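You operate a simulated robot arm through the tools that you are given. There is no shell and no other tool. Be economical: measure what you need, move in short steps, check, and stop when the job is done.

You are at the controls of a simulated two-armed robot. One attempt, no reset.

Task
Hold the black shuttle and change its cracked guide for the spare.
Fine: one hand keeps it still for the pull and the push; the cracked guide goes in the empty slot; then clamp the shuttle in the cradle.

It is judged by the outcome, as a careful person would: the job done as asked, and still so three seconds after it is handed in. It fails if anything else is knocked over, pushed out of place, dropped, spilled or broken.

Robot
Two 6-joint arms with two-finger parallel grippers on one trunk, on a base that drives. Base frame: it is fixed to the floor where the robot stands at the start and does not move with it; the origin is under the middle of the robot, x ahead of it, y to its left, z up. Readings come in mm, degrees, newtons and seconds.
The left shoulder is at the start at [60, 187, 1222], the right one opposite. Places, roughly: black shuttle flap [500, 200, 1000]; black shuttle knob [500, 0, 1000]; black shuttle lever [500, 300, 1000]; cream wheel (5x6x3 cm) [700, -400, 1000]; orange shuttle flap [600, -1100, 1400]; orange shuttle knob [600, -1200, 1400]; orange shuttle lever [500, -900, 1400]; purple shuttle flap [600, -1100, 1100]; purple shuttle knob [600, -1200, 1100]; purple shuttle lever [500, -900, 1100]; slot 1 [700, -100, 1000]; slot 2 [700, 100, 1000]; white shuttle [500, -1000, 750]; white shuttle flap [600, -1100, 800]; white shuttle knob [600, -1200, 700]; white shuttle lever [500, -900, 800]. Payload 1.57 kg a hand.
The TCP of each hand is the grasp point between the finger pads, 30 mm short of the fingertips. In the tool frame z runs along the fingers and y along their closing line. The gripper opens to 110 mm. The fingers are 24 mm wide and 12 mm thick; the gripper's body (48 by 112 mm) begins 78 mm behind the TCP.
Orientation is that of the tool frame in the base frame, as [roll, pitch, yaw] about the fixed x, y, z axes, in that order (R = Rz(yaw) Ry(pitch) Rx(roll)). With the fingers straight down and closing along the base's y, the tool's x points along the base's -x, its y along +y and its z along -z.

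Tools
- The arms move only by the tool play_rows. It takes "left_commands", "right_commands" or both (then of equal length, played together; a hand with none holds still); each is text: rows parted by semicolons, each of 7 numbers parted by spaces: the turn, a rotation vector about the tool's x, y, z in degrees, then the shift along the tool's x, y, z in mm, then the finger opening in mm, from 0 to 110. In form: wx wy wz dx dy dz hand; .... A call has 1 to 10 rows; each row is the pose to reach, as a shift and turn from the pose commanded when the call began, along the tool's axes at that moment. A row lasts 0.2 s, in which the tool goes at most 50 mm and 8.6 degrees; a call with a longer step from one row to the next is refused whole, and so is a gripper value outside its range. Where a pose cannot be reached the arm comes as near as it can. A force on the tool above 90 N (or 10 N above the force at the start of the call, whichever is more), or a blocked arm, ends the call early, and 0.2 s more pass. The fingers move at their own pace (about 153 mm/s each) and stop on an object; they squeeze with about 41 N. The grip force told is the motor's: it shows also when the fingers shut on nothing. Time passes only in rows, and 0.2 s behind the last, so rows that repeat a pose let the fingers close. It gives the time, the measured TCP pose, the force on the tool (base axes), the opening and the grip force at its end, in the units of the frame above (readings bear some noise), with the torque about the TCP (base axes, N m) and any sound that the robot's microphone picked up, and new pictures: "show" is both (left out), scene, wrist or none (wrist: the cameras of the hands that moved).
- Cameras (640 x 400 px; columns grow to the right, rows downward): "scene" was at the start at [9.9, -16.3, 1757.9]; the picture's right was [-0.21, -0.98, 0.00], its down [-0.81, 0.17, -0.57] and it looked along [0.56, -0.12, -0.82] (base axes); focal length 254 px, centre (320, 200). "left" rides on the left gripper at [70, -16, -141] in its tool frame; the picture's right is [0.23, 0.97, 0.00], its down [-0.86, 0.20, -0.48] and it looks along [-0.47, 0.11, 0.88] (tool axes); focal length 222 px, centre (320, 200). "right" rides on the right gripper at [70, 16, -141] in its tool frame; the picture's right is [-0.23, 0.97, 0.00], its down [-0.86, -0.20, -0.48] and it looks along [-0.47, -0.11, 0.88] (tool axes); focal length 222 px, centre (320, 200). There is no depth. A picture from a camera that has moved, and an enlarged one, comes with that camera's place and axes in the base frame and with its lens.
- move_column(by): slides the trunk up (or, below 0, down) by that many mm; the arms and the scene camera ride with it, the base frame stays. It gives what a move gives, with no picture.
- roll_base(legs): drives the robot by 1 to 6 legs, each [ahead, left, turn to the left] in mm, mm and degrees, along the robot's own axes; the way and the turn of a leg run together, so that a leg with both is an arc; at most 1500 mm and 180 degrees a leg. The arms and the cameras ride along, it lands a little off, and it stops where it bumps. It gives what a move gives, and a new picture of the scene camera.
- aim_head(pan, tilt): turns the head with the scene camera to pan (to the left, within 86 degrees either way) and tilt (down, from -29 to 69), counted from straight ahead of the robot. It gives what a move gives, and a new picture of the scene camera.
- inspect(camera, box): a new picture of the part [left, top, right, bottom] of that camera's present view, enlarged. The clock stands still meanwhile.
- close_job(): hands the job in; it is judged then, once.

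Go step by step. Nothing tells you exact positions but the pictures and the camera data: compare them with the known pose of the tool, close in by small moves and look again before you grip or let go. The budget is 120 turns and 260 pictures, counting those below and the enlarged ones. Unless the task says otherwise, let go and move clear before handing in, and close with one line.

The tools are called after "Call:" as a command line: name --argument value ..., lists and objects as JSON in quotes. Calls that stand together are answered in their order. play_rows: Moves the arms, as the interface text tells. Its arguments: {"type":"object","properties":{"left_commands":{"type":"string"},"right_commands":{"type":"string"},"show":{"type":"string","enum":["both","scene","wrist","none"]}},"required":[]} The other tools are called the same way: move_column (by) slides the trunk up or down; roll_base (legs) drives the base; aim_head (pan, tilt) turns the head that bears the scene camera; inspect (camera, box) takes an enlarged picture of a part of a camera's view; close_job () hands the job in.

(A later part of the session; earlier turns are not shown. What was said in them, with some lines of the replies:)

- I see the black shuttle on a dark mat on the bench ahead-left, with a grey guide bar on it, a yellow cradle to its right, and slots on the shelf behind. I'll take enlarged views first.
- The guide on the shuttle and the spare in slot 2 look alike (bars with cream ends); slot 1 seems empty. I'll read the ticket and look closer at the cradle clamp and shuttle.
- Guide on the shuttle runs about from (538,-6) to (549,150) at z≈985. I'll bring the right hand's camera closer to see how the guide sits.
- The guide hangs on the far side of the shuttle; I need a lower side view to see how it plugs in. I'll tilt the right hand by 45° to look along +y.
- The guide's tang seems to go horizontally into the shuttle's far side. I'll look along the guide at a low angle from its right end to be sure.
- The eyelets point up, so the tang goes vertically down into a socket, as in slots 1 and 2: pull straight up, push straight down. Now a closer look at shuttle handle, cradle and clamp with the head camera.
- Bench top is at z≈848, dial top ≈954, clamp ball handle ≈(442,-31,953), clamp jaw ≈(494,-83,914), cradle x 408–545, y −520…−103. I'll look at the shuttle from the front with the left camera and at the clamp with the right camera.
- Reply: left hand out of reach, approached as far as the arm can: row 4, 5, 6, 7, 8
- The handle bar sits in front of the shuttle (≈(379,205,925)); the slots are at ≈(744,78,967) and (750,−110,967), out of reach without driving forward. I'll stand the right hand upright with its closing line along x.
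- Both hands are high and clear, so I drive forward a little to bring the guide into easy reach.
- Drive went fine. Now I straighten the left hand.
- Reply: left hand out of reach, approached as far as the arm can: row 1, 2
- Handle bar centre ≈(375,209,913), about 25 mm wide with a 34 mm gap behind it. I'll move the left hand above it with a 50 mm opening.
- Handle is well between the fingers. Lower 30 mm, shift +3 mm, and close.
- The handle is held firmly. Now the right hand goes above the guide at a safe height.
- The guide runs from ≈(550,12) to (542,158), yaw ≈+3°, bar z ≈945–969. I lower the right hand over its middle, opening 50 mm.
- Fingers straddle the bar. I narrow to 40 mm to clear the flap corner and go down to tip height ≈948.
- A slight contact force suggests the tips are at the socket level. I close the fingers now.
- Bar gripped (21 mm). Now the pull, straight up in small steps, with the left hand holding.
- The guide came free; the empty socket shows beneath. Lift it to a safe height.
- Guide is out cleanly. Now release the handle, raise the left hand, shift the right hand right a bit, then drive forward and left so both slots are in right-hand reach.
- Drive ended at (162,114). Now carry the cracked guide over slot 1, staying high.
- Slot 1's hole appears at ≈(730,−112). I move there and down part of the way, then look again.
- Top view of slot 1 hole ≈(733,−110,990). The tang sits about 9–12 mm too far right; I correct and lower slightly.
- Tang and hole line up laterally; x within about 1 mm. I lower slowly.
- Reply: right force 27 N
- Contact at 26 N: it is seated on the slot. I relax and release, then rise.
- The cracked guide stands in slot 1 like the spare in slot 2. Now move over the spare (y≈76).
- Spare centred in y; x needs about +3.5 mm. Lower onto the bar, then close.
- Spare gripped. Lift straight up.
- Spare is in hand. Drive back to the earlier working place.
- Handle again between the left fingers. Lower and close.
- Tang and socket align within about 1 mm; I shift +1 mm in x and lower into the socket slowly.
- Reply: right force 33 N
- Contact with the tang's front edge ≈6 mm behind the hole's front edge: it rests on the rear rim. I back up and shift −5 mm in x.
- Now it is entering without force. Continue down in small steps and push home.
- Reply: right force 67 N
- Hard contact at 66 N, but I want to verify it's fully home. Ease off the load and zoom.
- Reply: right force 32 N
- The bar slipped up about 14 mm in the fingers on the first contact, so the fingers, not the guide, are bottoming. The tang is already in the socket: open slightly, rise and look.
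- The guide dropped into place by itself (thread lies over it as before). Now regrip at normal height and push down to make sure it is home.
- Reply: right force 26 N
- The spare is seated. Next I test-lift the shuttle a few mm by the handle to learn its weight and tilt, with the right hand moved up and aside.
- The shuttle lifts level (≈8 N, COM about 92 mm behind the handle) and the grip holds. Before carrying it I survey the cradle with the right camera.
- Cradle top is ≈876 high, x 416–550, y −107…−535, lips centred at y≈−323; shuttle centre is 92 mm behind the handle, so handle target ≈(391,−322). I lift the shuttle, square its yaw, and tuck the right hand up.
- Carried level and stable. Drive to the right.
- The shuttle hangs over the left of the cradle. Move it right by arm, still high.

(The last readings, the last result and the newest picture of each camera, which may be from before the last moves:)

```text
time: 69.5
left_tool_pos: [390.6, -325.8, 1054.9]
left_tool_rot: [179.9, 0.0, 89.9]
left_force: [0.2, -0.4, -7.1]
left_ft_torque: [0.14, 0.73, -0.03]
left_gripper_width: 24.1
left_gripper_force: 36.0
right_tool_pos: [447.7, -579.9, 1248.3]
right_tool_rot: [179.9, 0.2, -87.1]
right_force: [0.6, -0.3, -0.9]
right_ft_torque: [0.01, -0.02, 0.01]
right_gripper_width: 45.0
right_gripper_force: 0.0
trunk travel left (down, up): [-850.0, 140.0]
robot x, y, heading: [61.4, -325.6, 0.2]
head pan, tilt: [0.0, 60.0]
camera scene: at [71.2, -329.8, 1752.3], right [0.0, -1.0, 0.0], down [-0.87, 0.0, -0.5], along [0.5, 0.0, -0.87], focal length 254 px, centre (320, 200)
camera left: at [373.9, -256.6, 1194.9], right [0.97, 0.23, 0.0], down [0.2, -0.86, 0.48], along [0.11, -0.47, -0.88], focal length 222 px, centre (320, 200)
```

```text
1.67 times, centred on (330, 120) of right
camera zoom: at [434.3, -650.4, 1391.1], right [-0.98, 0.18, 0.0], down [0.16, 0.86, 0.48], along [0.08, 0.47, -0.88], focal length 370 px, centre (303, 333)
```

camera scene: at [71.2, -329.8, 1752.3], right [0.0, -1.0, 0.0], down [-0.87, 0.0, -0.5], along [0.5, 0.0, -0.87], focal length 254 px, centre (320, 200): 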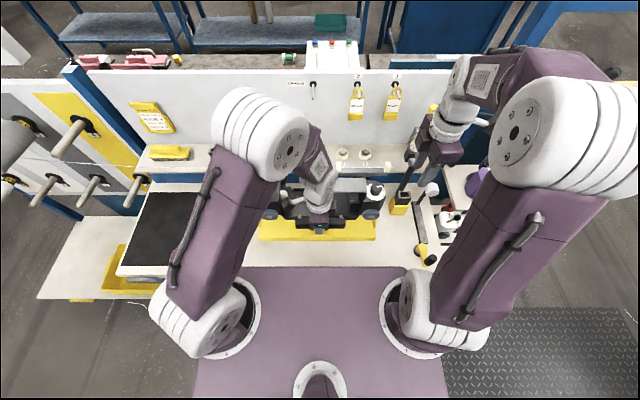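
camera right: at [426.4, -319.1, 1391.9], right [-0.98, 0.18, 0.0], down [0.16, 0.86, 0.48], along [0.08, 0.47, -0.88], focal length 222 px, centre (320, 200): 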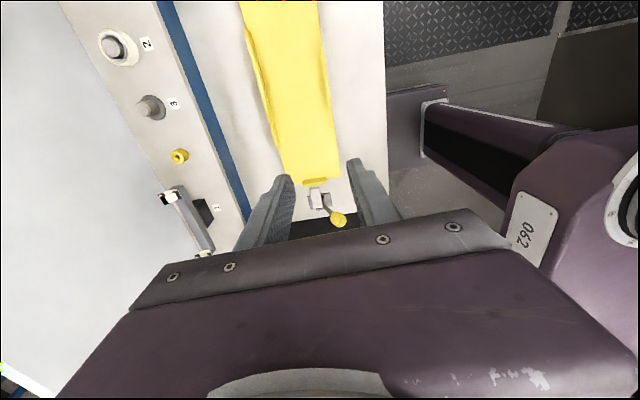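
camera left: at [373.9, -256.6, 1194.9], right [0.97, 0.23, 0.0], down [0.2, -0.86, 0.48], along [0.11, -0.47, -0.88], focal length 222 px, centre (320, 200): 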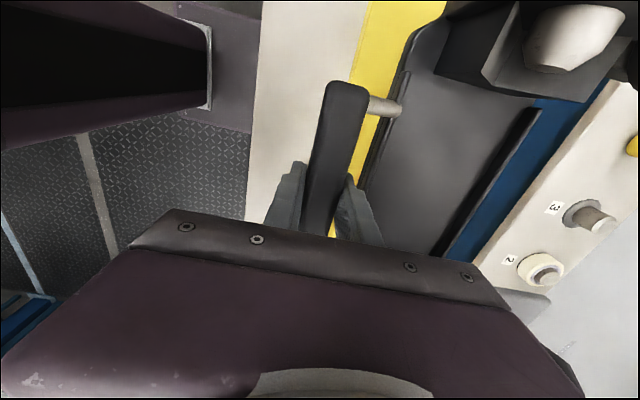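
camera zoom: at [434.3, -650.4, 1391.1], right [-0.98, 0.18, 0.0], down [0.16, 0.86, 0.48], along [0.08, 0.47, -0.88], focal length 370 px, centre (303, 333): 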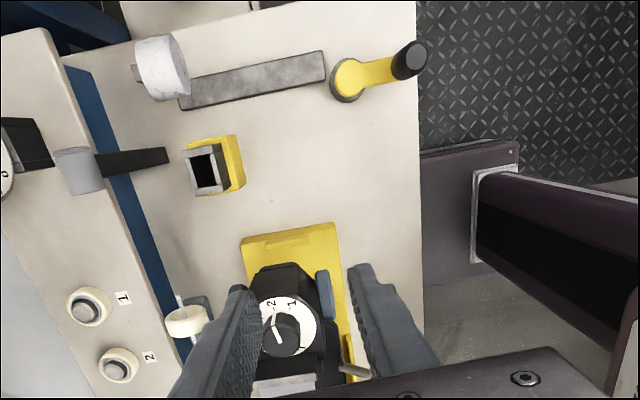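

Seen from above, shuttle centre is about 12 mm too far right and about 5 mm too far back; I correct and lower to ~30 mm above the cradle.

Call:
play_rows --left_commands "0 0 0 6 -2 15 0; 0 0 0 12 -5 30 0; 0 0 0 12 -5 45 0; 0 0 0 12 -5 60 0; 0 0 0 12 -5 70 0" --show "none"

Call:
inspect --camera "scene" --box '[240, 170, 400, 270]'

Call:
inspect --camera "right" --box '[260, 80, 420, 240]'

Call:
inspect --camera "left" --box '[240, 0, 480, 240]'

```text
time: 70.7
left_tool_pos: [386.5, -311.2, 984.3]
left_tool_rot: [180.0, 0.1, 90.0]
left_force: [-0.7, -0.3, -7.6]
left_ft_torque: [0.09, 0.76, 0.04]
left_gripper_width: 23.8
left_gripper_force: 35.5
right_tool_pos: [446.4, -578.5, 1248.5]
right_tool_rot: [179.9, 0.0, -87.1]
right_force: [-0.1, -0.3, -0.4]
right_ft_torque: [0.04, 0.03, -0.01]
right_gripper_width: 44.7
right_gripper_force: 0.0
trunk travel left (down, up): [-850.0, 140.0]
robot x, y, heading: [60.3, -322.2, -0.2]
head pan, tilt: [0.0, 60.0]
```

```text
4.00 times, centred on (320, 220) of scene
camera zoom: at [71.7, -327.7, 1752.3], right [0.0, -1.0, 0.0], down [-0.87, 0.0, -0.5], along [0.5, 0.0, -0.87], focal length 1014 px, centre (320, 120)
```

zoom: 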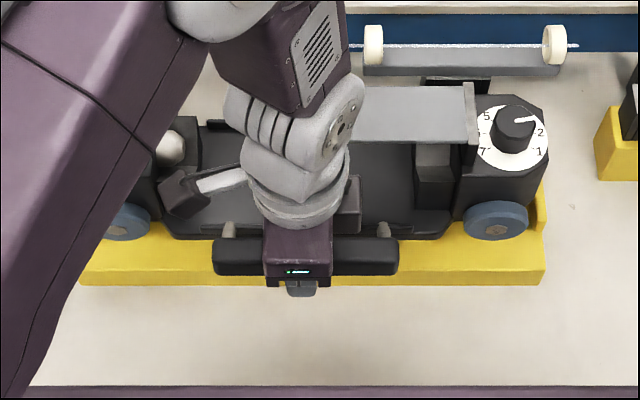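

```text
2.50 times, centred on (340, 160) of right
camera zoom: at [434.7, -648.8, 1391.3], right [-0.98, 0.18, 0.0], down [0.16, 0.86, 0.48], along [0.08, 0.47, -0.88], focal length 555 px, centre (270, 300)
```

zoom: 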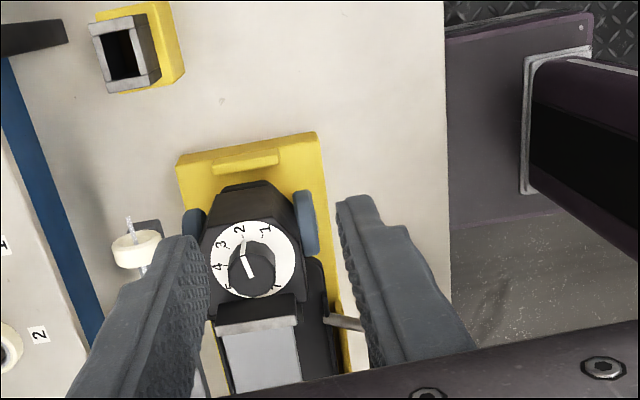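

```text
1.67 times, centred on (360, 120) of left
camera zoom: at [369.8, -242.5, 1123.5], right [0.97, 0.23, 0.0], down [0.2, -0.85, 0.48], along [0.11, -0.47, -0.88], focal length 370 px, centre (253, 333)
```

zoom: 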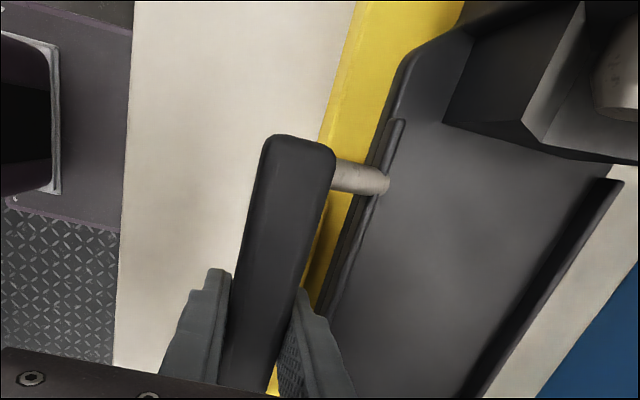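

Call:
inspect --camera "right" --box '[320, 120, 400, 190]'

Call:
inspect --camera "scene" --box '[350, 180, 400, 250]'

Call:
inspect --camera "scene" --box '[250, 190, 300, 250]'

```text
5.71 times, centred on (360, 155) of right
camera zoom: at [434.7, -648.8, 1391.3], right [-0.98, 0.18, 0.0], down [0.16, 0.86, 0.48], along [0.08, 0.47, -0.88], focal length 1269 px, centre (91, 457)
```

zoom: 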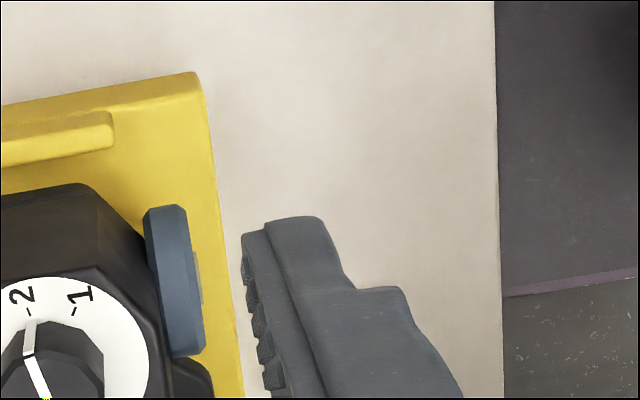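

```text
5.71 times, centred on (375, 215) of scene
camera zoom: at [71.7, -327.7, 1752.3], right [0.0, -1.0, 0.0], down [-0.87, 0.0, -0.5], along [0.5, 0.0, -0.87], focal length 1449 px, centre (6, 114)
```

zoom: 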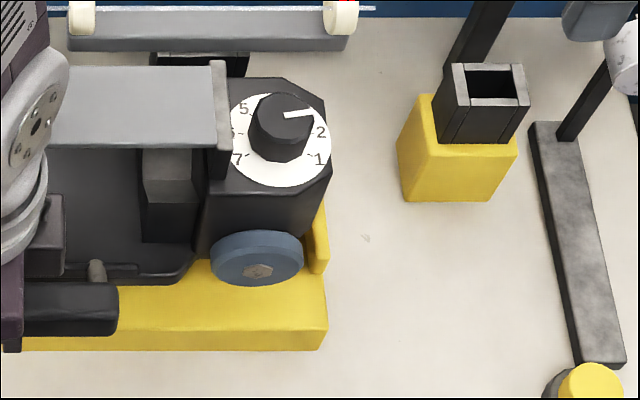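

```text
6.67 times, centred on (275, 220) of scene
camera zoom: at [71.7, -327.7, 1752.3], right [0.0, -1.0, 0.0], down [-0.87, 0.0, -0.5], along [0.5, 0.0, -0.87], focal length 1691 px, centre (620, 67)
```

zoom: 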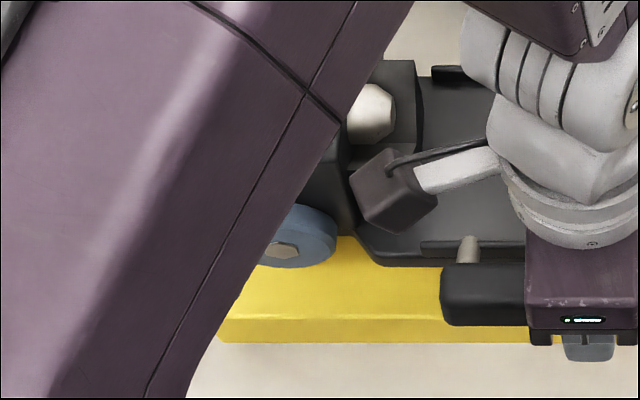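

Wheels and body are centred over the cradle to within about 2 mm. Lower gently to contact.

Call:
play_rows --left_commands "0 0 0 -2 0 6 0; 0 0 0 -2 0 12 0; 0 0 0 -2 0 17 0; 0 0 0 -2 0 21 0; 0 0 0 -2 0 25 0" --show "none"

Call:
inspect --camera "scene" --box '[240, 170, 400, 270]'

Call:
inspect --camera "right" --box '[280, 100, 400, 200]'

```text
time: 71.9
left_tool_pos: [384.9, -313.1, 959.2]
left_tool_rot: [180.0, 0.1, 90.0]
left_force: [-0.8, -0.5, -7.6]
left_ft_torque: [0.13, 0.73, -0.01]
left_gripper_width: 23.8
left_gripper_force: 36.0
right_tool_pos: [447.4, -578.0, 1249.3]
right_tool_rot: [179.9, 0.0, -87.1]
right_force: [0.7, 0.0, 0.3]
right_ft_torque: [0.0, -0.02, -0.02]
right_gripper_width: 44.9
right_gripper_force: 0.1
trunk travel left (down, up): [-850.0, 140.0]
robot x, y, heading: [65.6, -327.6, -0.4]
head pan, tilt: [0.0, 60.0]
```

```text
4.00 times, centred on (320, 220) of scene
camera zoom: at [71.6, -327.5, 1752.3], right [0.0, -1.0, 0.0], down [-0.87, 0.0, -0.5], along [0.5, 0.0, -0.87], focal length 1014 px, centre (320, 120)
```

zoom: 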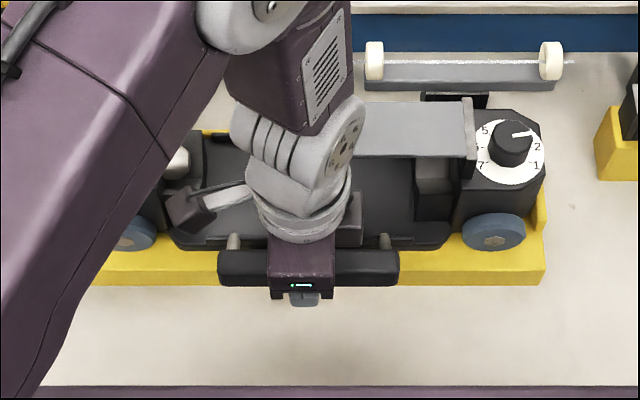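

```text
4.00 times, centred on (340, 150) of right
camera zoom: at [434.6, -648.7, 1391.4], right [-0.98, 0.18, 0.0], down [0.16, 0.86, 0.48], along [0.08, 0.47, -0.88], focal length 888 px, centre (240, 400)
```

zoom: 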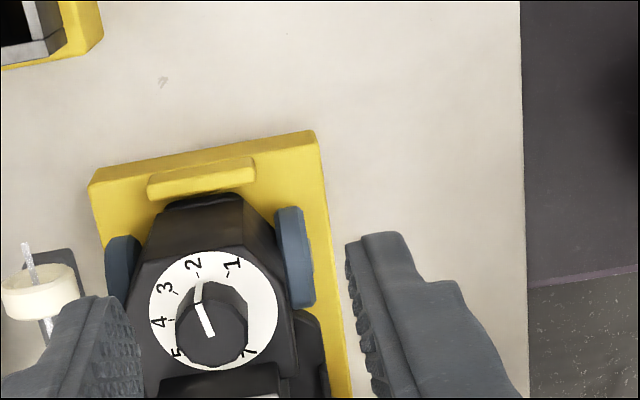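

Call:
play_rows --left_commands "0 0 0 0 0 2 0; 0 0 0 0 0 4 0; 0 0 0 0 0 6 0" --show "none"

```text
time: 72.7
left_tool_pos: [384.7, -312.2, 953.1]
left_tool_rot: [-180.0, 0.1, 90.0]
left_force: [-1.2, -0.7, -3.1]
left_ft_torque: [0.03, 0.13, -0.08]
left_gripper_width: 23.8
left_gripper_force: 36.0
right_tool_pos: [446.8, -578.0, 1249.4]
right_tool_rot: [179.9, 0.0, -87.2]
right_force: [0.1, 0.0, -0.2]
right_ft_torque: [0.02, -0.01, -0.02]
right_gripper_width: 44.8
right_gripper_force: 0.0
trunk travel left (down, up): [-850.0, 140.0]
robot x, y, heading: [64.1, -323.5, -0.2]
head pan, tilt: [0.0, 60.0]
```

Contact at the expected height; settle the last few millimetres.

Call:
play_rows --left_commands "0 0 0 0 0 1.5 0; 0 0 0 0 0 3 0; 0 0 0 0 0 3 0" --show "none"

Call:
inspect --camera "scene" --box '[240, 170, 400, 270]'

Call:
inspect --camera "right" --box '[280, 100, 400, 200]'

```text
time: 73.5
left_tool_pos: [384.2, -312.6, 952.1]
left_tool_rot: [179.7, 0.1, 90.0]
left_force: [2.7, 4.7, 26.8]
left_ft_torque: [-0.02, -0.77, -0.14]
left_gripper_width: 24.0
left_gripper_force: 36.3
right_tool_pos: [444.5, -576.3, 1250.9]
right_tool_rot: [-179.8, 0.0, -87.1]
right_force: [1.0, 0.6, 0.1]
right_ft_torque: [-0.04, -0.05, -0.02]
right_gripper_width: 45.1
right_gripper_force: 0.1
trunk travel left (down, up): [-850.0, 140.0]
robot x, y, heading: [64.2, -321.8, -0.2]
head pan, tilt: [0.0, 60.0]
```

```text
4.00 times, centred on (320, 220) of scene
camera zoom: at [67.8, -326.0, 1752.6], right [0.0, -1.0, 0.0], down [-0.87, 0.0, -0.5], along [0.5, 0.0, -0.87], focal length 1014 px, centre (320, 120)
```

zoom: 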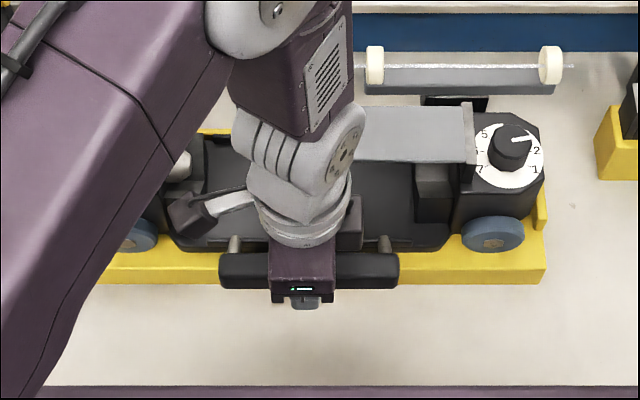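

```text
4.00 times, centred on (340, 150) of right
camera zoom: at [431.7, -647.4, 1392.9], right [-0.98, 0.18, 0.0], down [0.16, 0.86, 0.48], along [0.09, 0.47, -0.88], focal length 888 px, centre (240, 400)
```

zoom: 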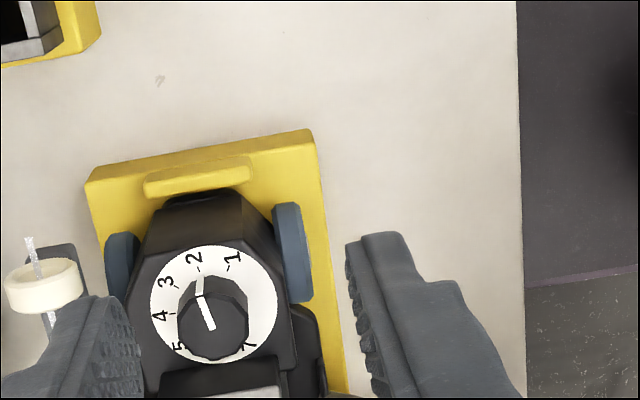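

It is resting. I unload, open the left hand and rise, then inspect the seating and clamp.

Call:
play_rows --left_commands "0 0 0 0 0 -3 0; 0 0 0 0 0 -3 30; 0 0 0 0 0 -3 50; 0 0 0 0 0 -3 50; 0 0 0 0 0 -40 50; 0 0 0 0 0 -80 50; 0 0 0 0 0 -120 50; 0 0 0 0 0 -150 50" --show "none"

Call:
play_rows --left_commands "0 0 0 45 0 0 50; 0 0 0 90 0 0 50; 0 0 0 135 0 0 50; 0 0 0 180 0 0 50; 0 0 0 225 0 0 50; 0 0 0 270 0 0 50" --show "both"

Call:
inspect --camera "scene" --box '[230, 165, 410, 275]'

Call:
inspect --camera "left" --box '[200, 0, 520, 240]'

```text
time: 75.3
left_tool_pos: [383.5, -311.7, 1102.0]
left_tool_rot: [180.0, 0.1, 90.1]
left_force: [0.2, -0.6, -0.6]
left_ft_torque: [0.0, -0.04, -0.04]
left_gripper_width: 49.7
left_gripper_force: 0.1
right_tool_pos: [445.4, -577.5, 1249.8]
right_tool_rot: [180.0, 0.1, -87.2]
right_force: [0.7, -0.8, -0.3]
right_ft_torque: [0.01, 0.0, 0.03]
right_gripper_width: 45.1
right_gripper_force: 0.1
trunk travel left (down, up): [-850.0, 140.0]
robot x, y, heading: [63.4, -325.0, 0.0]
head pan, tilt: [0.0, 60.0]
```

```text
time: 76.7
left_tool_pos: [384.9, -40.8, 1100.1]
left_tool_rot: [179.9, 0.1, 90.0]
left_force: [0.2, 0.7, -0.5]
left_ft_torque: [-0.01, 0.01, 0.0]
left_gripper_width: 50.3
left_gripper_force: 0.0
right_tool_pos: [446.1, -576.4, 1250.1]
right_tool_rot: [-180.0, -0.1, -87.1]
right_force: [1.0, 1.3, -0.3]
right_ft_torque: [-0.03, 0.0, -0.01]
right_gripper_width: 44.8
right_gripper_force: 0.0
trunk travel left (down, up): [-850.0, 140.0]
robot x, y, heading: [65.3, -326.4, 0.1]
head pan, tilt: [0.0, 60.0]
camera scene: at [70.4, -325.3, 1752.3], right [0.0, -1.0, 0.0], down [-0.87, 0.0, -0.5], along [0.5, 0.0, -0.87], focal length 254 px, centre (320, 200)
camera left: at [369.1, 28.1, 1240.0], right [0.97, 0.23, 0.0], down [0.2, -0.85, 0.48], along [0.11, -0.47, -0.88], focal length 222 px, centre (320, 200)
```

scene: 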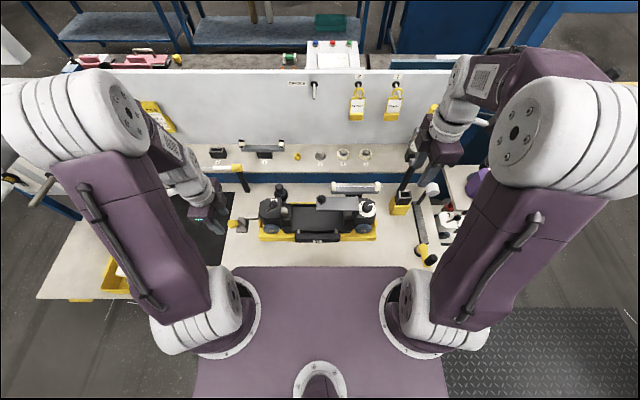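
left: 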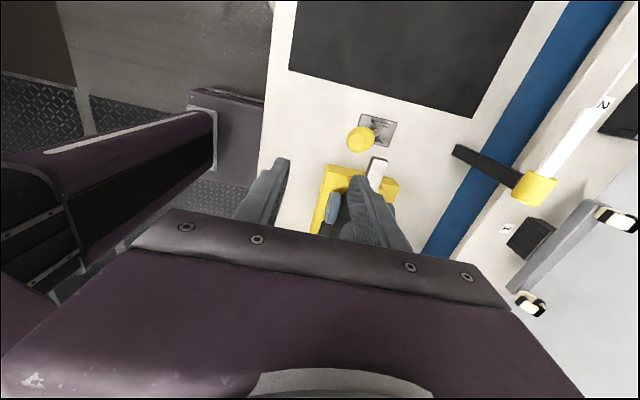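

```text
3.56 times, centred on (320, 220) of scene
camera zoom: at [70.4, -325.3, 1752.3], right [0.0, -1.0, 0.0], down [-0.87, 0.0, -0.5], along [0.5, 0.0, -0.87], focal length 902 px, centre (320, 129)
```

zoom: 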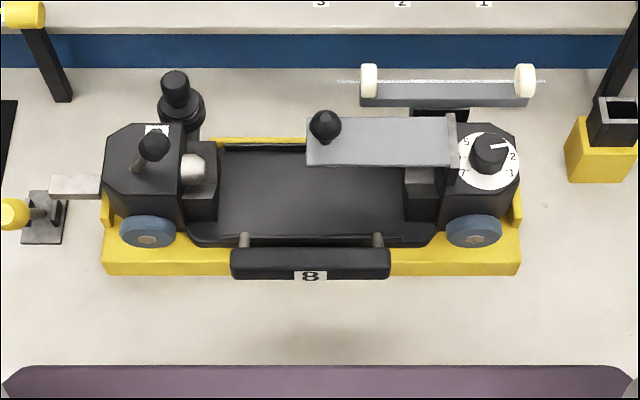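

```text
1.67 times, centred on (360, 120) of left
camera zoom: at [369.1, 28.1, 1240.0], right [0.97, 0.23, 0.0], down [0.2, -0.85, 0.48], along [0.11, -0.47, -0.88], focal length 370 px, centre (253, 333)
```

zoom: 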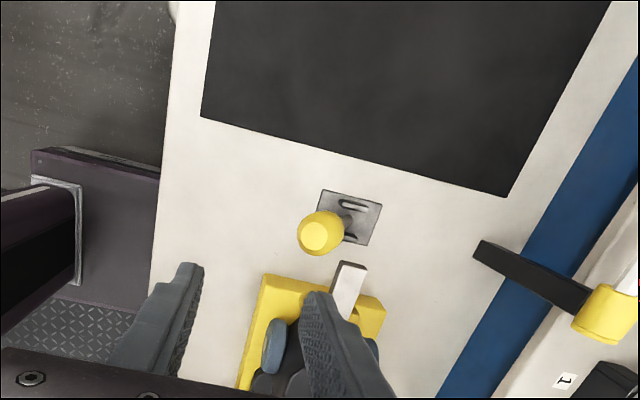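

The shuttle sits properly between the cradle lips. Now I study the clamp lever closely with the left camera.

Call:
play_rows --left_commands "0 0 0 40 15 20 50; 0 0 0 80 30 50 50; 0 0 0 100 45 80 50; 0 0 0 100 45 100 50" --show "wrist"

Call:
inspect --camera "left" --box '[240, 60, 440, 220]'

Call:
inspect --camera "scene" --box '[220, 195, 280, 245]'

```text
refused: row 2 steps farther than a row can; nothing moved
```

```text
2.50 times, centred on (340, 140) of left
camera zoom: at [369.1, 28.1, 1240.0], right [0.97, 0.23, 0.0], down [0.2, -0.85, 0.48], along [0.11, -0.47, -0.88], focal length 555 px, centre (270, 350)
```

zoom: 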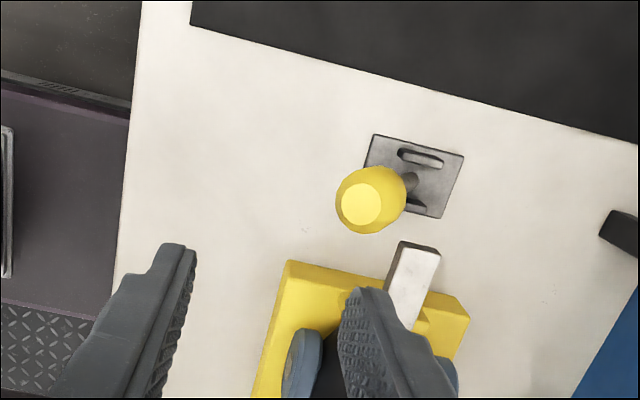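

```text
8.00 times, centred on (250, 220) of scene
camera zoom: at [70.4, -325.3, 1752.3], right [0.0, -1.0, 0.0], down [-0.87, 0.0, -0.5], along [0.5, 0.0, -0.87], focal length 2029 px, centre (880, 40)
```

zoom: 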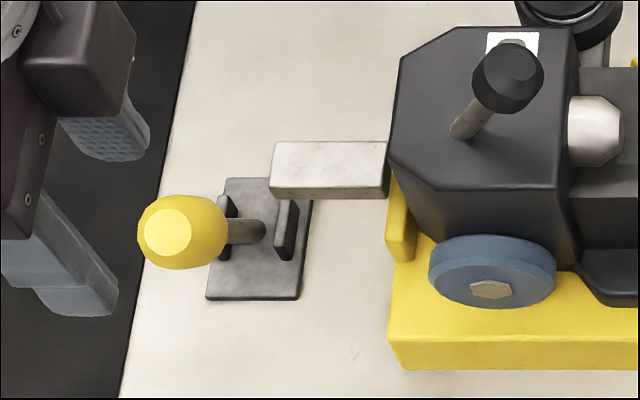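

The clamp lever pivots about the y axis between two cheeks; ball ≈(430,−28,961), pivot ≈(475,−28,870); the bar slides along y onto the shuttle's end. I straddle the ball with the left fingers (opening along x).

Call:
play_rows --left_commands "0 0 0 7 25 10 70; 0 0 0 13 45 30 70; 0 0 0 13 45 65 70" --show "wrist"

Call:
inspect --camera "left" --box '[220, 60, 460, 240]'

Call:
inspect --camera "scene" --box '[200, 175, 300, 250]'

```text
time: 77.5
left_tool_pos: [429.4, -29.4, 1034.4]
left_tool_rot: [-180.0, 0.1, 90.0]
left_force: [1.0, 0.1, 0.1]
left_ft_torque: [0.0, -0.05, -0.03]
left_gripper_width: 69.9
left_gripper_force: 0.0
right_tool_pos: [446.2, -576.9, 1249.3]
right_tool_rot: [179.9, 0.0, -87.1]
right_force: [0.3, 0.6, 0.1]
right_ft_torque: [-0.04, -0.02, -0.01]
right_gripper_width: 45.1
right_gripper_force: 0.1
trunk travel left (down, up): [-850.0, 140.0]
robot x, y, heading: [62.7, -326.7, -0.3]
head pan, tilt: [0.0, 60.0]
camera left: at [413.2, 39.3, 1173.9], right [0.97, 0.23, 0.0], down [0.2, -0.85, 0.48], along [0.11, -0.47, -0.88], focal length 222 px, centre (320, 200)
```

left: 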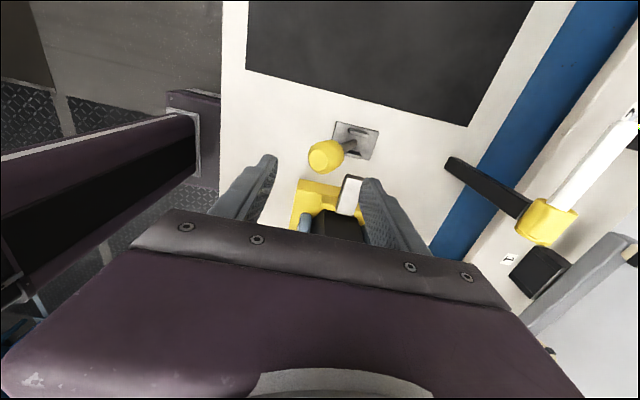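

```text
2.22 times, centred on (340, 150) of left
camera zoom: at [413.2, 39.3, 1173.9], right [0.97, 0.23, 0.0], down [0.2, -0.85, 0.48], along [0.11, -0.47, -0.88], focal length 494 px, centre (276, 311)
```

zoom: 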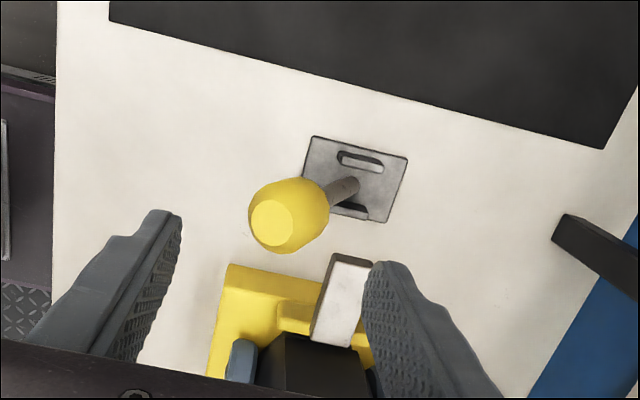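

```text
5.33 times, centred on (250, 212) of scene
camera zoom: at [70.9, -326.9, 1752.3], right [0.0, -1.0, 0.0], down [-0.87, 0.0, -0.5], along [0.5, 0.0, -0.87], focal length 1353 px, centre (693, 133)
```

zoom: 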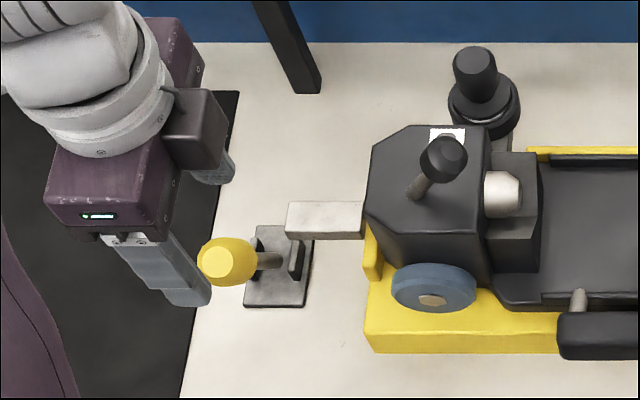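

Call:
play_rows --left_commands "0 0 0 2 2 25 70; 0 0 0 2 2 50 70; 0 0 0 2 2 68 70" --show "none"

Call:
inspect --camera "scene" --box '[200, 175, 300, 250]'

Call:
inspect --camera "left" --box '[220, 60, 460, 240]'

```text
time: 78.3
left_tool_pos: [432.7, -28.9, 968.0]
left_tool_rot: [180.0, 0.1, 90.0]
left_force: [-0.6, -0.8, -0.3]
left_ft_torque: [0.02, -0.01, 0.04]
left_gripper_width: 69.7
left_gripper_force: 0.0
right_tool_pos: [446.1, -579.5, 1250.6]
right_tool_rot: [-180.0, 0.0, -87.1]
right_force: [-0.1, 0.5, 0.6]
right_ft_torque: [-0.02, 0.01, 0.01]
right_gripper_width: 45.3
right_gripper_force: 0.0
trunk travel left (down, up): [-850.0, 140.0]
robot x, y, heading: [65.0, -324.6, -0.0]
head pan, tilt: [0.0, 60.0]
```

```text
5.33 times, centred on (250, 212) of scene
camera zoom: at [70.3, -327.5, 1752.3], right [0.0, -1.0, 0.0], down [-0.87, 0.0, -0.5], along [0.5, 0.0, -0.87], focal length 1353 px, centre (693, 133)
```

zoom: 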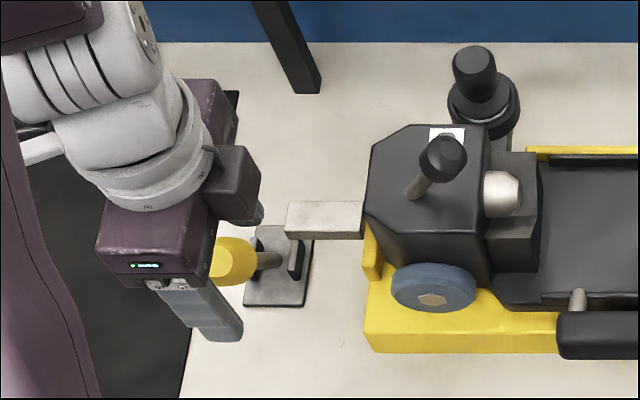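

```text
2.22 times, centred on (340, 150) of left
camera zoom: at [416.4, 39.9, 1107.4], right [0.97, 0.23, 0.0], down [0.2, -0.85, 0.48], along [0.11, -0.47, -0.88], focal length 494 px, centre (276, 311)
```

zoom: 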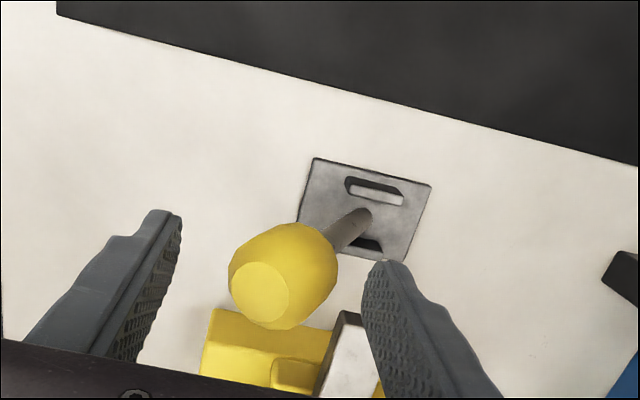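

The ball lies between the fingers. Narrow to 46 mm and try pushing gently towards +x (away), reading the force.

Call:
play_rows --left_commands "0 0 0 0 0 0 46; 0 0 0 0 0 0 46; 0 0 0 0 4 0 46; 0 0 0 0 8 0 46; 0 0 0 0 12 -1 46" --show "none"

Call:
inspect --camera "scene" --box '[200, 175, 300, 250]'

```text
time: 79.5
left_tool_pos: [442.3, -27.8, 968.7]
left_tool_rot: [179.9, 0.1, 90.0]
left_force: [-2.6, 0.2, 0.9]
left_ft_torque: [-0.02, 0.03, 0.05]
left_gripper_width: 48.3
left_gripper_force: 1.0
right_tool_pos: [445.0, -579.2, 1251.2]
right_tool_rot: [-179.9, -0.1, -87.2]
right_force: [0.1, 0.4, 0.1]
right_ft_torque: [-0.01, 0.01, -0.01]
right_gripper_width: 44.9
right_gripper_force: 0.0
trunk travel left (down, up): [-850.0, 140.0]
robot x, y, heading: [66.5, -324.5, 0.1]
head pan, tilt: [0.0, 60.0]
```

```text
5.33 times, centred on (250, 212) of scene
camera zoom: at [69.0, -327.5, 1752.3], right [0.0, -1.0, 0.0], down [-0.87, 0.0, -0.5], along [0.5, 0.0, -0.87], focal length 1353 px, centre (693, 133)
```

zoom: 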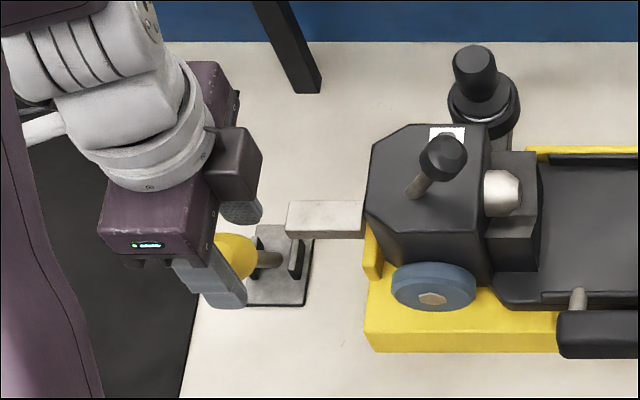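

Call:
play_rows --left_commands "0 0 0 0 3 0 46; 0 0 0 0 6 -1 46; 0 0 0 0 9 -1 46; 0 0 0 0 12 -2 46" --show "none"

Call:
inspect --camera "scene" --box '[200, 175, 300, 250]'

```text
time: 80.5
left_tool_pos: [455.1, -28.8, 971.0]
left_tool_rot: [-180.0, 0.0, 90.0]
left_force: [-2.5, -0.2, 0.5]
left_ft_torque: [0.03, 0.03, 0.01]
left_gripper_width: 48.2
left_gripper_force: 1.9
right_tool_pos: [445.7, -578.0, 1249.8]
right_tool_rot: [180.0, -0.1, -87.1]
right_force: [1.1, 0.2, 0.1]
right_ft_torque: [0.03, 0.0, 0.01]
right_gripper_width: 45.3
right_gripper_force: 0.0
trunk travel left (down, up): [-850.0, 140.0]
robot x, y, heading: [66.9, -324.7, -0.0]
head pan, tilt: [0.0, 60.0]
```

```text
5.33 times, centred on (250, 212) of scene
camera zoom: at [69.6, -327.4, 1752.3], right [0.0, -1.0, 0.0], down [-0.87, 0.0, -0.5], along [0.5, 0.0, -0.87], focal length 1353 px, centre (693, 133)
```

zoom: 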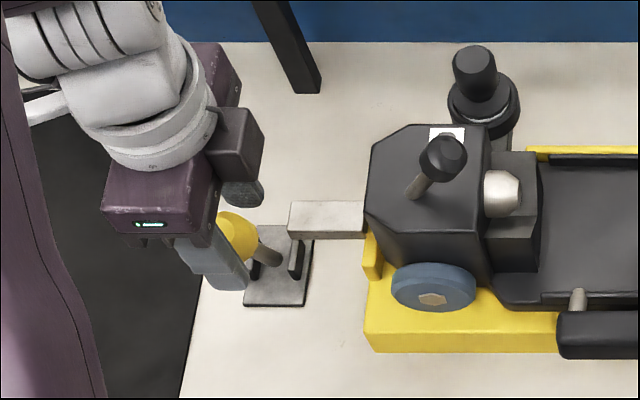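

The lever moves freely and the bar starts moving toward the shuttle. Continue.

Call:
play_rows --left_commands "0 0 0 0 6 0 46; 0 0 0 0 12 0 46; 0 0 0 0 18 0 46; 0 0 0 0 24 0 46; 0 0 0 0 30 0 46" --show "none"

Call:
inspect --camera "scene" --box '[200, 175, 300, 250]'

```text
time: 81.7
left_tool_pos: [485.6, -27.4, 969.3]
left_tool_rot: [-180.0, 0.1, 90.0]
left_force: [-0.9, 0.4, 0.1]
left_ft_torque: [-0.05, -0.01, -0.01]
left_gripper_width: 47.0
left_gripper_force: 0.8
right_tool_pos: [446.9, -577.4, 1250.2]
right_tool_rot: [-180.0, -0.1, -87.0]
right_force: [-0.7, -1.0, 0.3]
right_ft_torque: [0.0, 0.02, -0.03]
right_gripper_width: 44.9
right_gripper_force: 0.1
trunk travel left (down, up): [-850.0, 140.0]
robot x, y, heading: [64.2, -325.9, -0.3]
head pan, tilt: [0.0, 60.0]
```

```text
5.33 times, centred on (250, 212) of scene
camera zoom: at [70.5, -327.3, 1752.3], right [0.0, -1.0, 0.0], down [-0.87, 0.0, -0.5], along [0.5, 0.0, -0.87], focal length 1353 px, centre (693, 133)
```

zoom: 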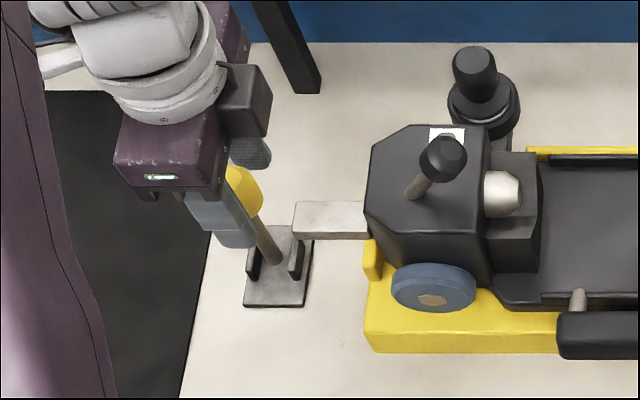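

Call:
play_rows --left_commands "0 0 0 0 6 0 46; 0 0 0 0 12 2 46; 0 0 0 0 18 4 46; 0 0 0 0 24 6 46; 0 0 0 0 30 9 46" --show "none"

Call:
inspect --camera "scene" --box '[200, 175, 300, 250]'

```text
time: 82.9
left_tool_pos: [516.8, -27.4, 959.7]
left_tool_rot: [-180.0, 0.1, 90.0]
left_force: [0.5, -0.5, -0.2]
left_ft_torque: [-0.01, -0.03, 0.02]
left_gripper_width: 46.1
left_gripper_force: 0.0
right_tool_pos: [447.6, -577.3, 1249.4]
right_tool_rot: [179.9, 0.0, -87.1]
right_force: [-0.4, 0.6, 0.3]
right_ft_torque: [0.02, -0.02, -0.04]
right_gripper_width: 44.8
right_gripper_force: 0.0
trunk travel left (down, up): [-850.0, 140.0]
robot x, y, heading: [68.0, -324.1, -0.1]
head pan, tilt: [0.0, 60.0]
```

```text
5.33 times, centred on (250, 212) of scene
camera zoom: at [71.0, -327.2, 1752.3], right [0.0, -1.0, 0.0], down [-0.87, 0.0, -0.5], along [0.5, 0.0, -0.87], focal length 1353 px, centre (693, 133)
```

zoom: 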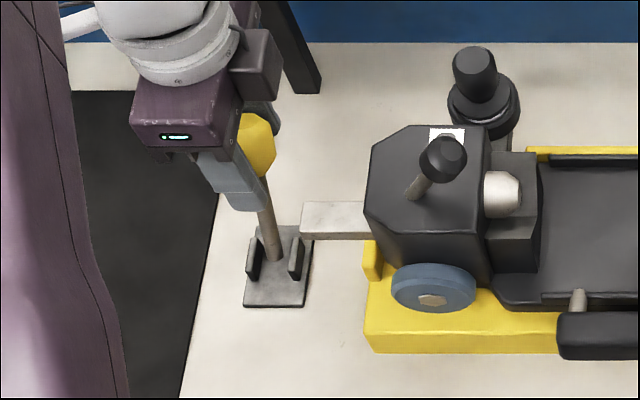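

Call:
play_rows --left_commands "0 0 0 0 4 1 46; 0 0 0 0 8 2 46; 0 0 0 0 12 4 46; 0 0 0 0 16 6 46" --show "wrist"

Call:
inspect --camera "scene" --box '[200, 165, 300, 240]'

```text
time: 83.9
left_tool_pos: [529.4, -27.0, 955.6]
left_tool_rot: [179.9, 0.1, 90.0]
left_force: [-7.9, 1.1, 8.5]
left_ft_torque: [0.02, 0.43, -0.02]
left_gripper_width: 52.8
left_gripper_force: 3.5
right_tool_pos: [443.3, -577.8, 1250.3]
right_tool_rot: [-179.9, 0.0, -87.2]
right_force: [-0.5, -0.4, 0.7]
right_ft_torque: [-0.03, -0.03, 0.01]
right_gripper_width: 45.3
right_gripper_force: 0.0
trunk travel left (down, up): [-850.0, 140.0]
robot x, y, heading: [61.9, -325.9, -0.2]
head pan, tilt: [0.0, 60.0]
camera left: at [512.7, 41.6, 1096.5], right [0.97, 0.23, 0.0], down [0.2, -0.85, 0.48], along [0.11, -0.47, -0.88], focal length 222 px, centre (320, 200)
```

left: 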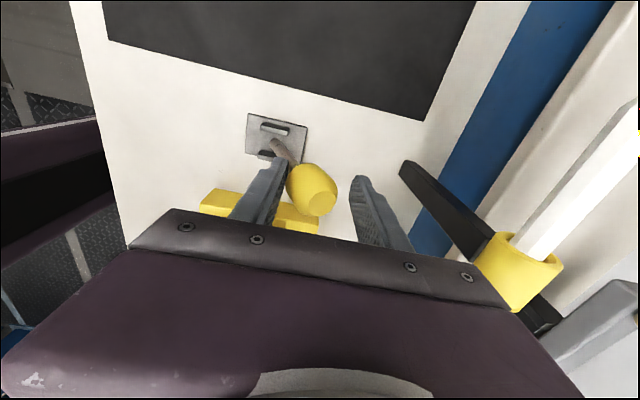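

```text
5.33 times, centred on (250, 202) of scene
camera zoom: at [66.4, -327.7, 1752.4], right [0.0, -1.0, 0.0], down [-0.86, 0.0, -0.5], along [0.5, 0.0, -0.86], focal length 1353 px, centre (693, 187)
```

zoom: 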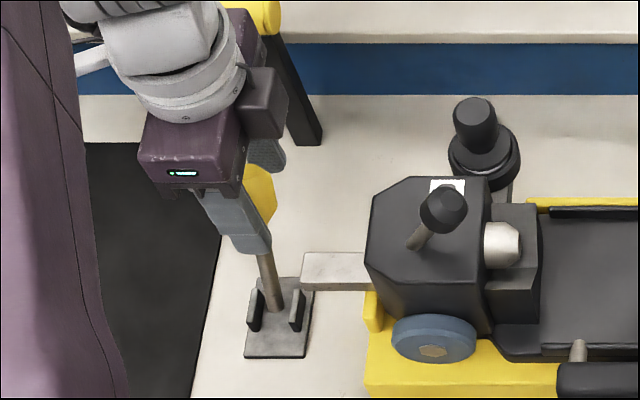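

Resistance begins (≈8 N), lever about 30° past vertical. Push a bit further to see whether it is the clamping toggle or the stop.

Call:
play_rows --left_commands "0 0 0 0 3 2 46; 0 0 0 0 6 4 46; 0 0 0 0 9 6 46" --show "none"

Call:
inspect --camera "scene" --box '[200, 165, 300, 240]'

```text
time: 84.7
left_tool_pos: [534.8, -27.2, 954.0]
left_tool_rot: [180.0, 0.1, 90.0]
left_force: [-22.9, 2.1, 21.6]
left_ft_torque: [0.16, 1.39, -0.05]
left_gripper_width: 66.2
left_gripper_force: 11.3
right_tool_pos: [439.8, -578.8, 1251.9]
right_tool_rot: [-179.7, 0.0, -87.1]
right_force: [0.4, 0.9, -0.2]
right_ft_torque: [0.03, -0.06, -0.01]
right_gripper_width: 44.7
right_gripper_force: 0.0
trunk travel left (down, up): [-850.0, 140.0]
robot x, y, heading: [65.6, -322.8, -0.2]
head pan, tilt: [0.0, 60.0]
```

```text
5.33 times, centred on (250, 202) of scene
camera zoom: at [60.3, -328.9, 1752.5], right [0.0, -1.0, 0.0], down [-0.86, 0.0, -0.51], along [0.51, 0.0, -0.86], focal length 1353 px, centre (693, 187)
```

zoom: 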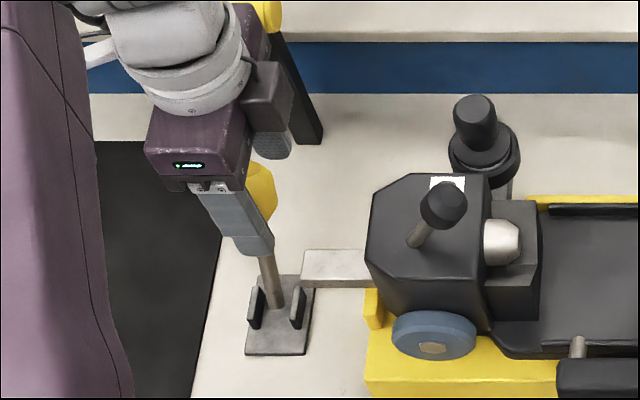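

The lever is at its end stop with the bar advanced onto the shuttle. Back off, open and see whether it stays.

Call:
play_rows --left_commands "0 0 0 0 -6 -3 50; 0 0 0 0 -12 -6 60; 0 0 0 0 -16 -8 75; 0 0 0 0 -16 -30 75; 0 0 0 0 -16 -60 75; 0 0 0 0 -16 -100 75; 0 0 0 10 -30 -130 75" --show "wrist"

Call:
inspect --camera "scene" --box '[210, 165, 300, 235]'

Call:
inspect --camera "left" --box '[220, 80, 420, 230]'

```text
time: 86.3
left_tool_pos: [510.1, -17.7, 1081.0]
left_tool_rot: [179.9, 0.2, 90.1]
left_force: [-0.1, 0.8, -0.1]
left_ft_torque: [-0.02, -0.05, 0.0]
left_gripper_width: 74.9
left_gripper_force: 0.0
right_tool_pos: [445.5, -578.0, 1250.5]
right_tool_rot: [-180.0, 0.0, -87.1]
right_force: [0.1, 1.0, -0.4]
right_ft_torque: [0.01, -0.02, -0.01]
right_gripper_width: 45.1
right_gripper_force: 0.1
trunk travel left (down, up): [-850.0, 140.0]
robot x, y, heading: [65.7, -328.2, -0.1]
head pan, tilt: [0.0, 60.0]
camera left: at [493.9, 50.7, 1221.6], right [0.97, 0.23, 0.0], down [0.2, -0.85, 0.48], along [0.11, -0.47, -0.88], focal length 222 px, centre (320, 200)
```

left: 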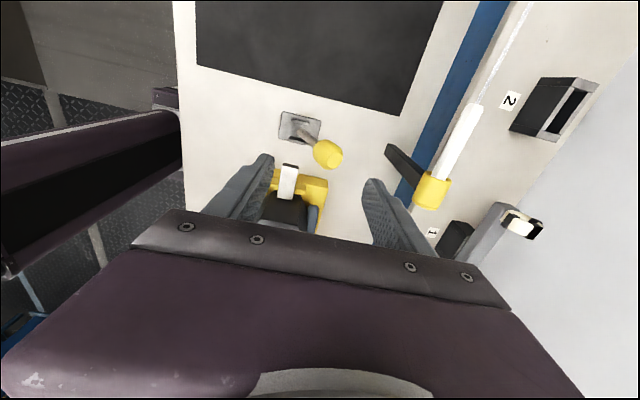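

```text
5.71 times, centred on (255, 200) of scene
camera zoom: at [68.5, -327.1, 1752.3], right [0.0, -1.0, 0.0], down [-0.87, 0.0, -0.5], along [0.5, 0.0, -0.87], focal length 1449 px, centre (691, 200)
```

zoom: 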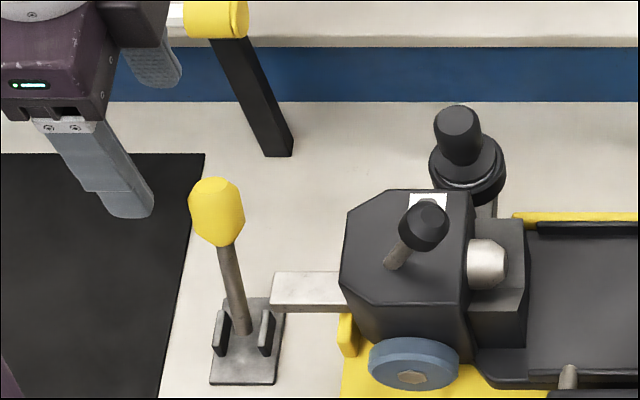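

```text
2.67 times, centred on (320, 155) of left
camera zoom: at [493.9, 50.7, 1221.6], right [0.97, 0.23, 0.0], down [0.2, -0.85, 0.48], along [0.11, -0.47, -0.88], focal length 592 px, centre (320, 320)
```

zoom: 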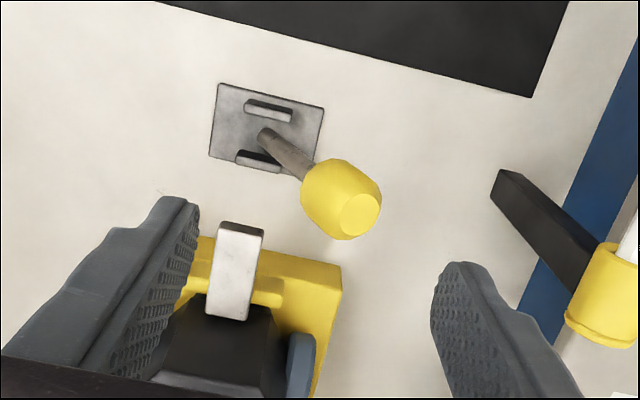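

The lever stays over and the bar now bears on the shuttle's end: clamped. I retract the left hand and do a final check of everything.

Call:
play_rows --left_commands "0 0 0 20 -20 -20 75; 0 0 0 40 -50 -40 75; 0 0 0 60 -80 -60 75; 0 0 0 80 -100 -80 75; 0 0 0 80 -100 -80 75; 0 0 0 80 -100 -80 75" --show "scene"

Call:
inspect --camera "scene" --box '[190, 130, 430, 270]'

Call:
inspect --camera "scene" --box '[225, 165, 400, 255]'

```text
time: 87.7
left_tool_pos: [410.0, 61.7, 1160.3]
left_tool_rot: [180.0, 0.1, 90.0]
left_force: [-0.3, -0.5, -0.2]
left_ft_torque: [0.04, 0.0, 0.04]
left_gripper_width: 75.1
left_gripper_force: 0.0
right_tool_pos: [446.3, -578.9, 1250.6]
right_tool_rot: [179.9, 0.0, -87.1]
right_force: [0.1, -0.6, 0.4]
right_ft_torque: [0.01, 0.0, 0.01]
right_gripper_width: 44.9
right_gripper_force: 0.1
trunk travel left (down, up): [-850.0, 140.0]
robot x, y, heading: [64.1, -322.8, 0.1]
head pan, tilt: [0.0, 60.0]
camera scene: at [70.8, -327.5, 1752.3], right [0.0, -1.0, 0.0], down [-0.87, 0.0, -0.5], along [0.5, 0.0, -0.87], focal length 254 px, centre (320, 200)
```

scene: 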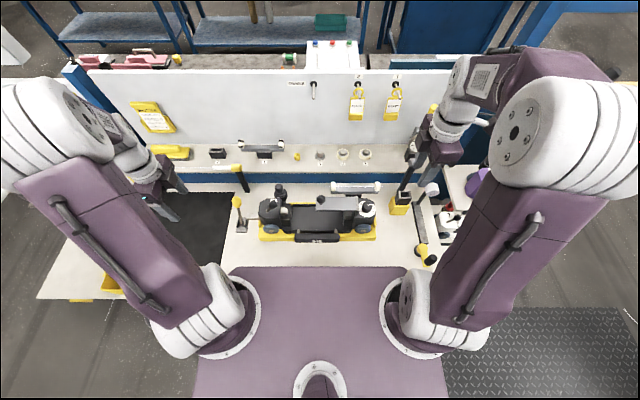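

```text
2.67 times, centred on (310, 200) of scene
camera zoom: at [70.8, -327.5, 1752.3], right [0.0, -1.0, 0.0], down [-0.87, 0.0, -0.5], along [0.5, 0.0, -0.87], focal length 676 px, centre (347, 200)
```

zoom: 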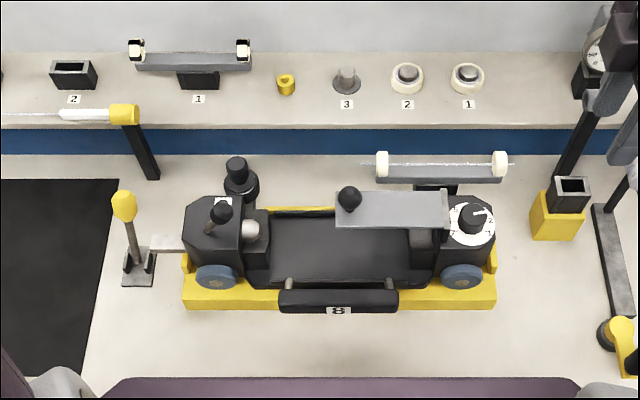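

```text
3.66 times, centred on (312, 210) of scene
camera zoom: at [70.8, -327.5, 1752.3], right [0.0, -1.0, 0.0], down [-0.87, 0.0, -0.5], along [0.5, 0.0, -0.87], focal length 928 px, centre (347, 163)
```

zoom: 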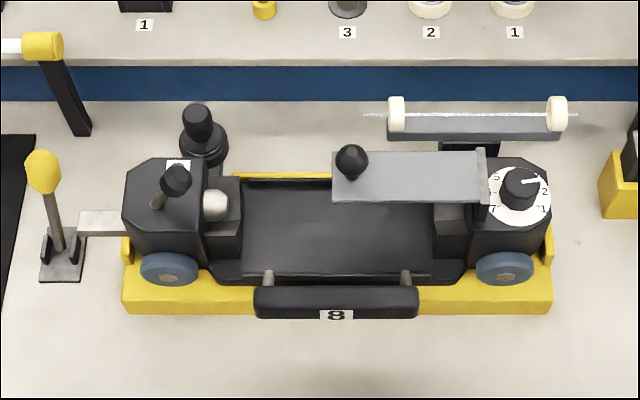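

Everything checks out: the spare is in the shuttle, the cracked guide is in slot 1, the shuttle is clamped in the cradle, and both hands are clear. I'm handing it in.

Call:
close_job

```text
The job is handed in.
```

The black shuttle now has the spare guide, the cracked one stands in slot 1, and the shuttle is clamped in the cradle. Nothing else looked disturbed in the final picture.
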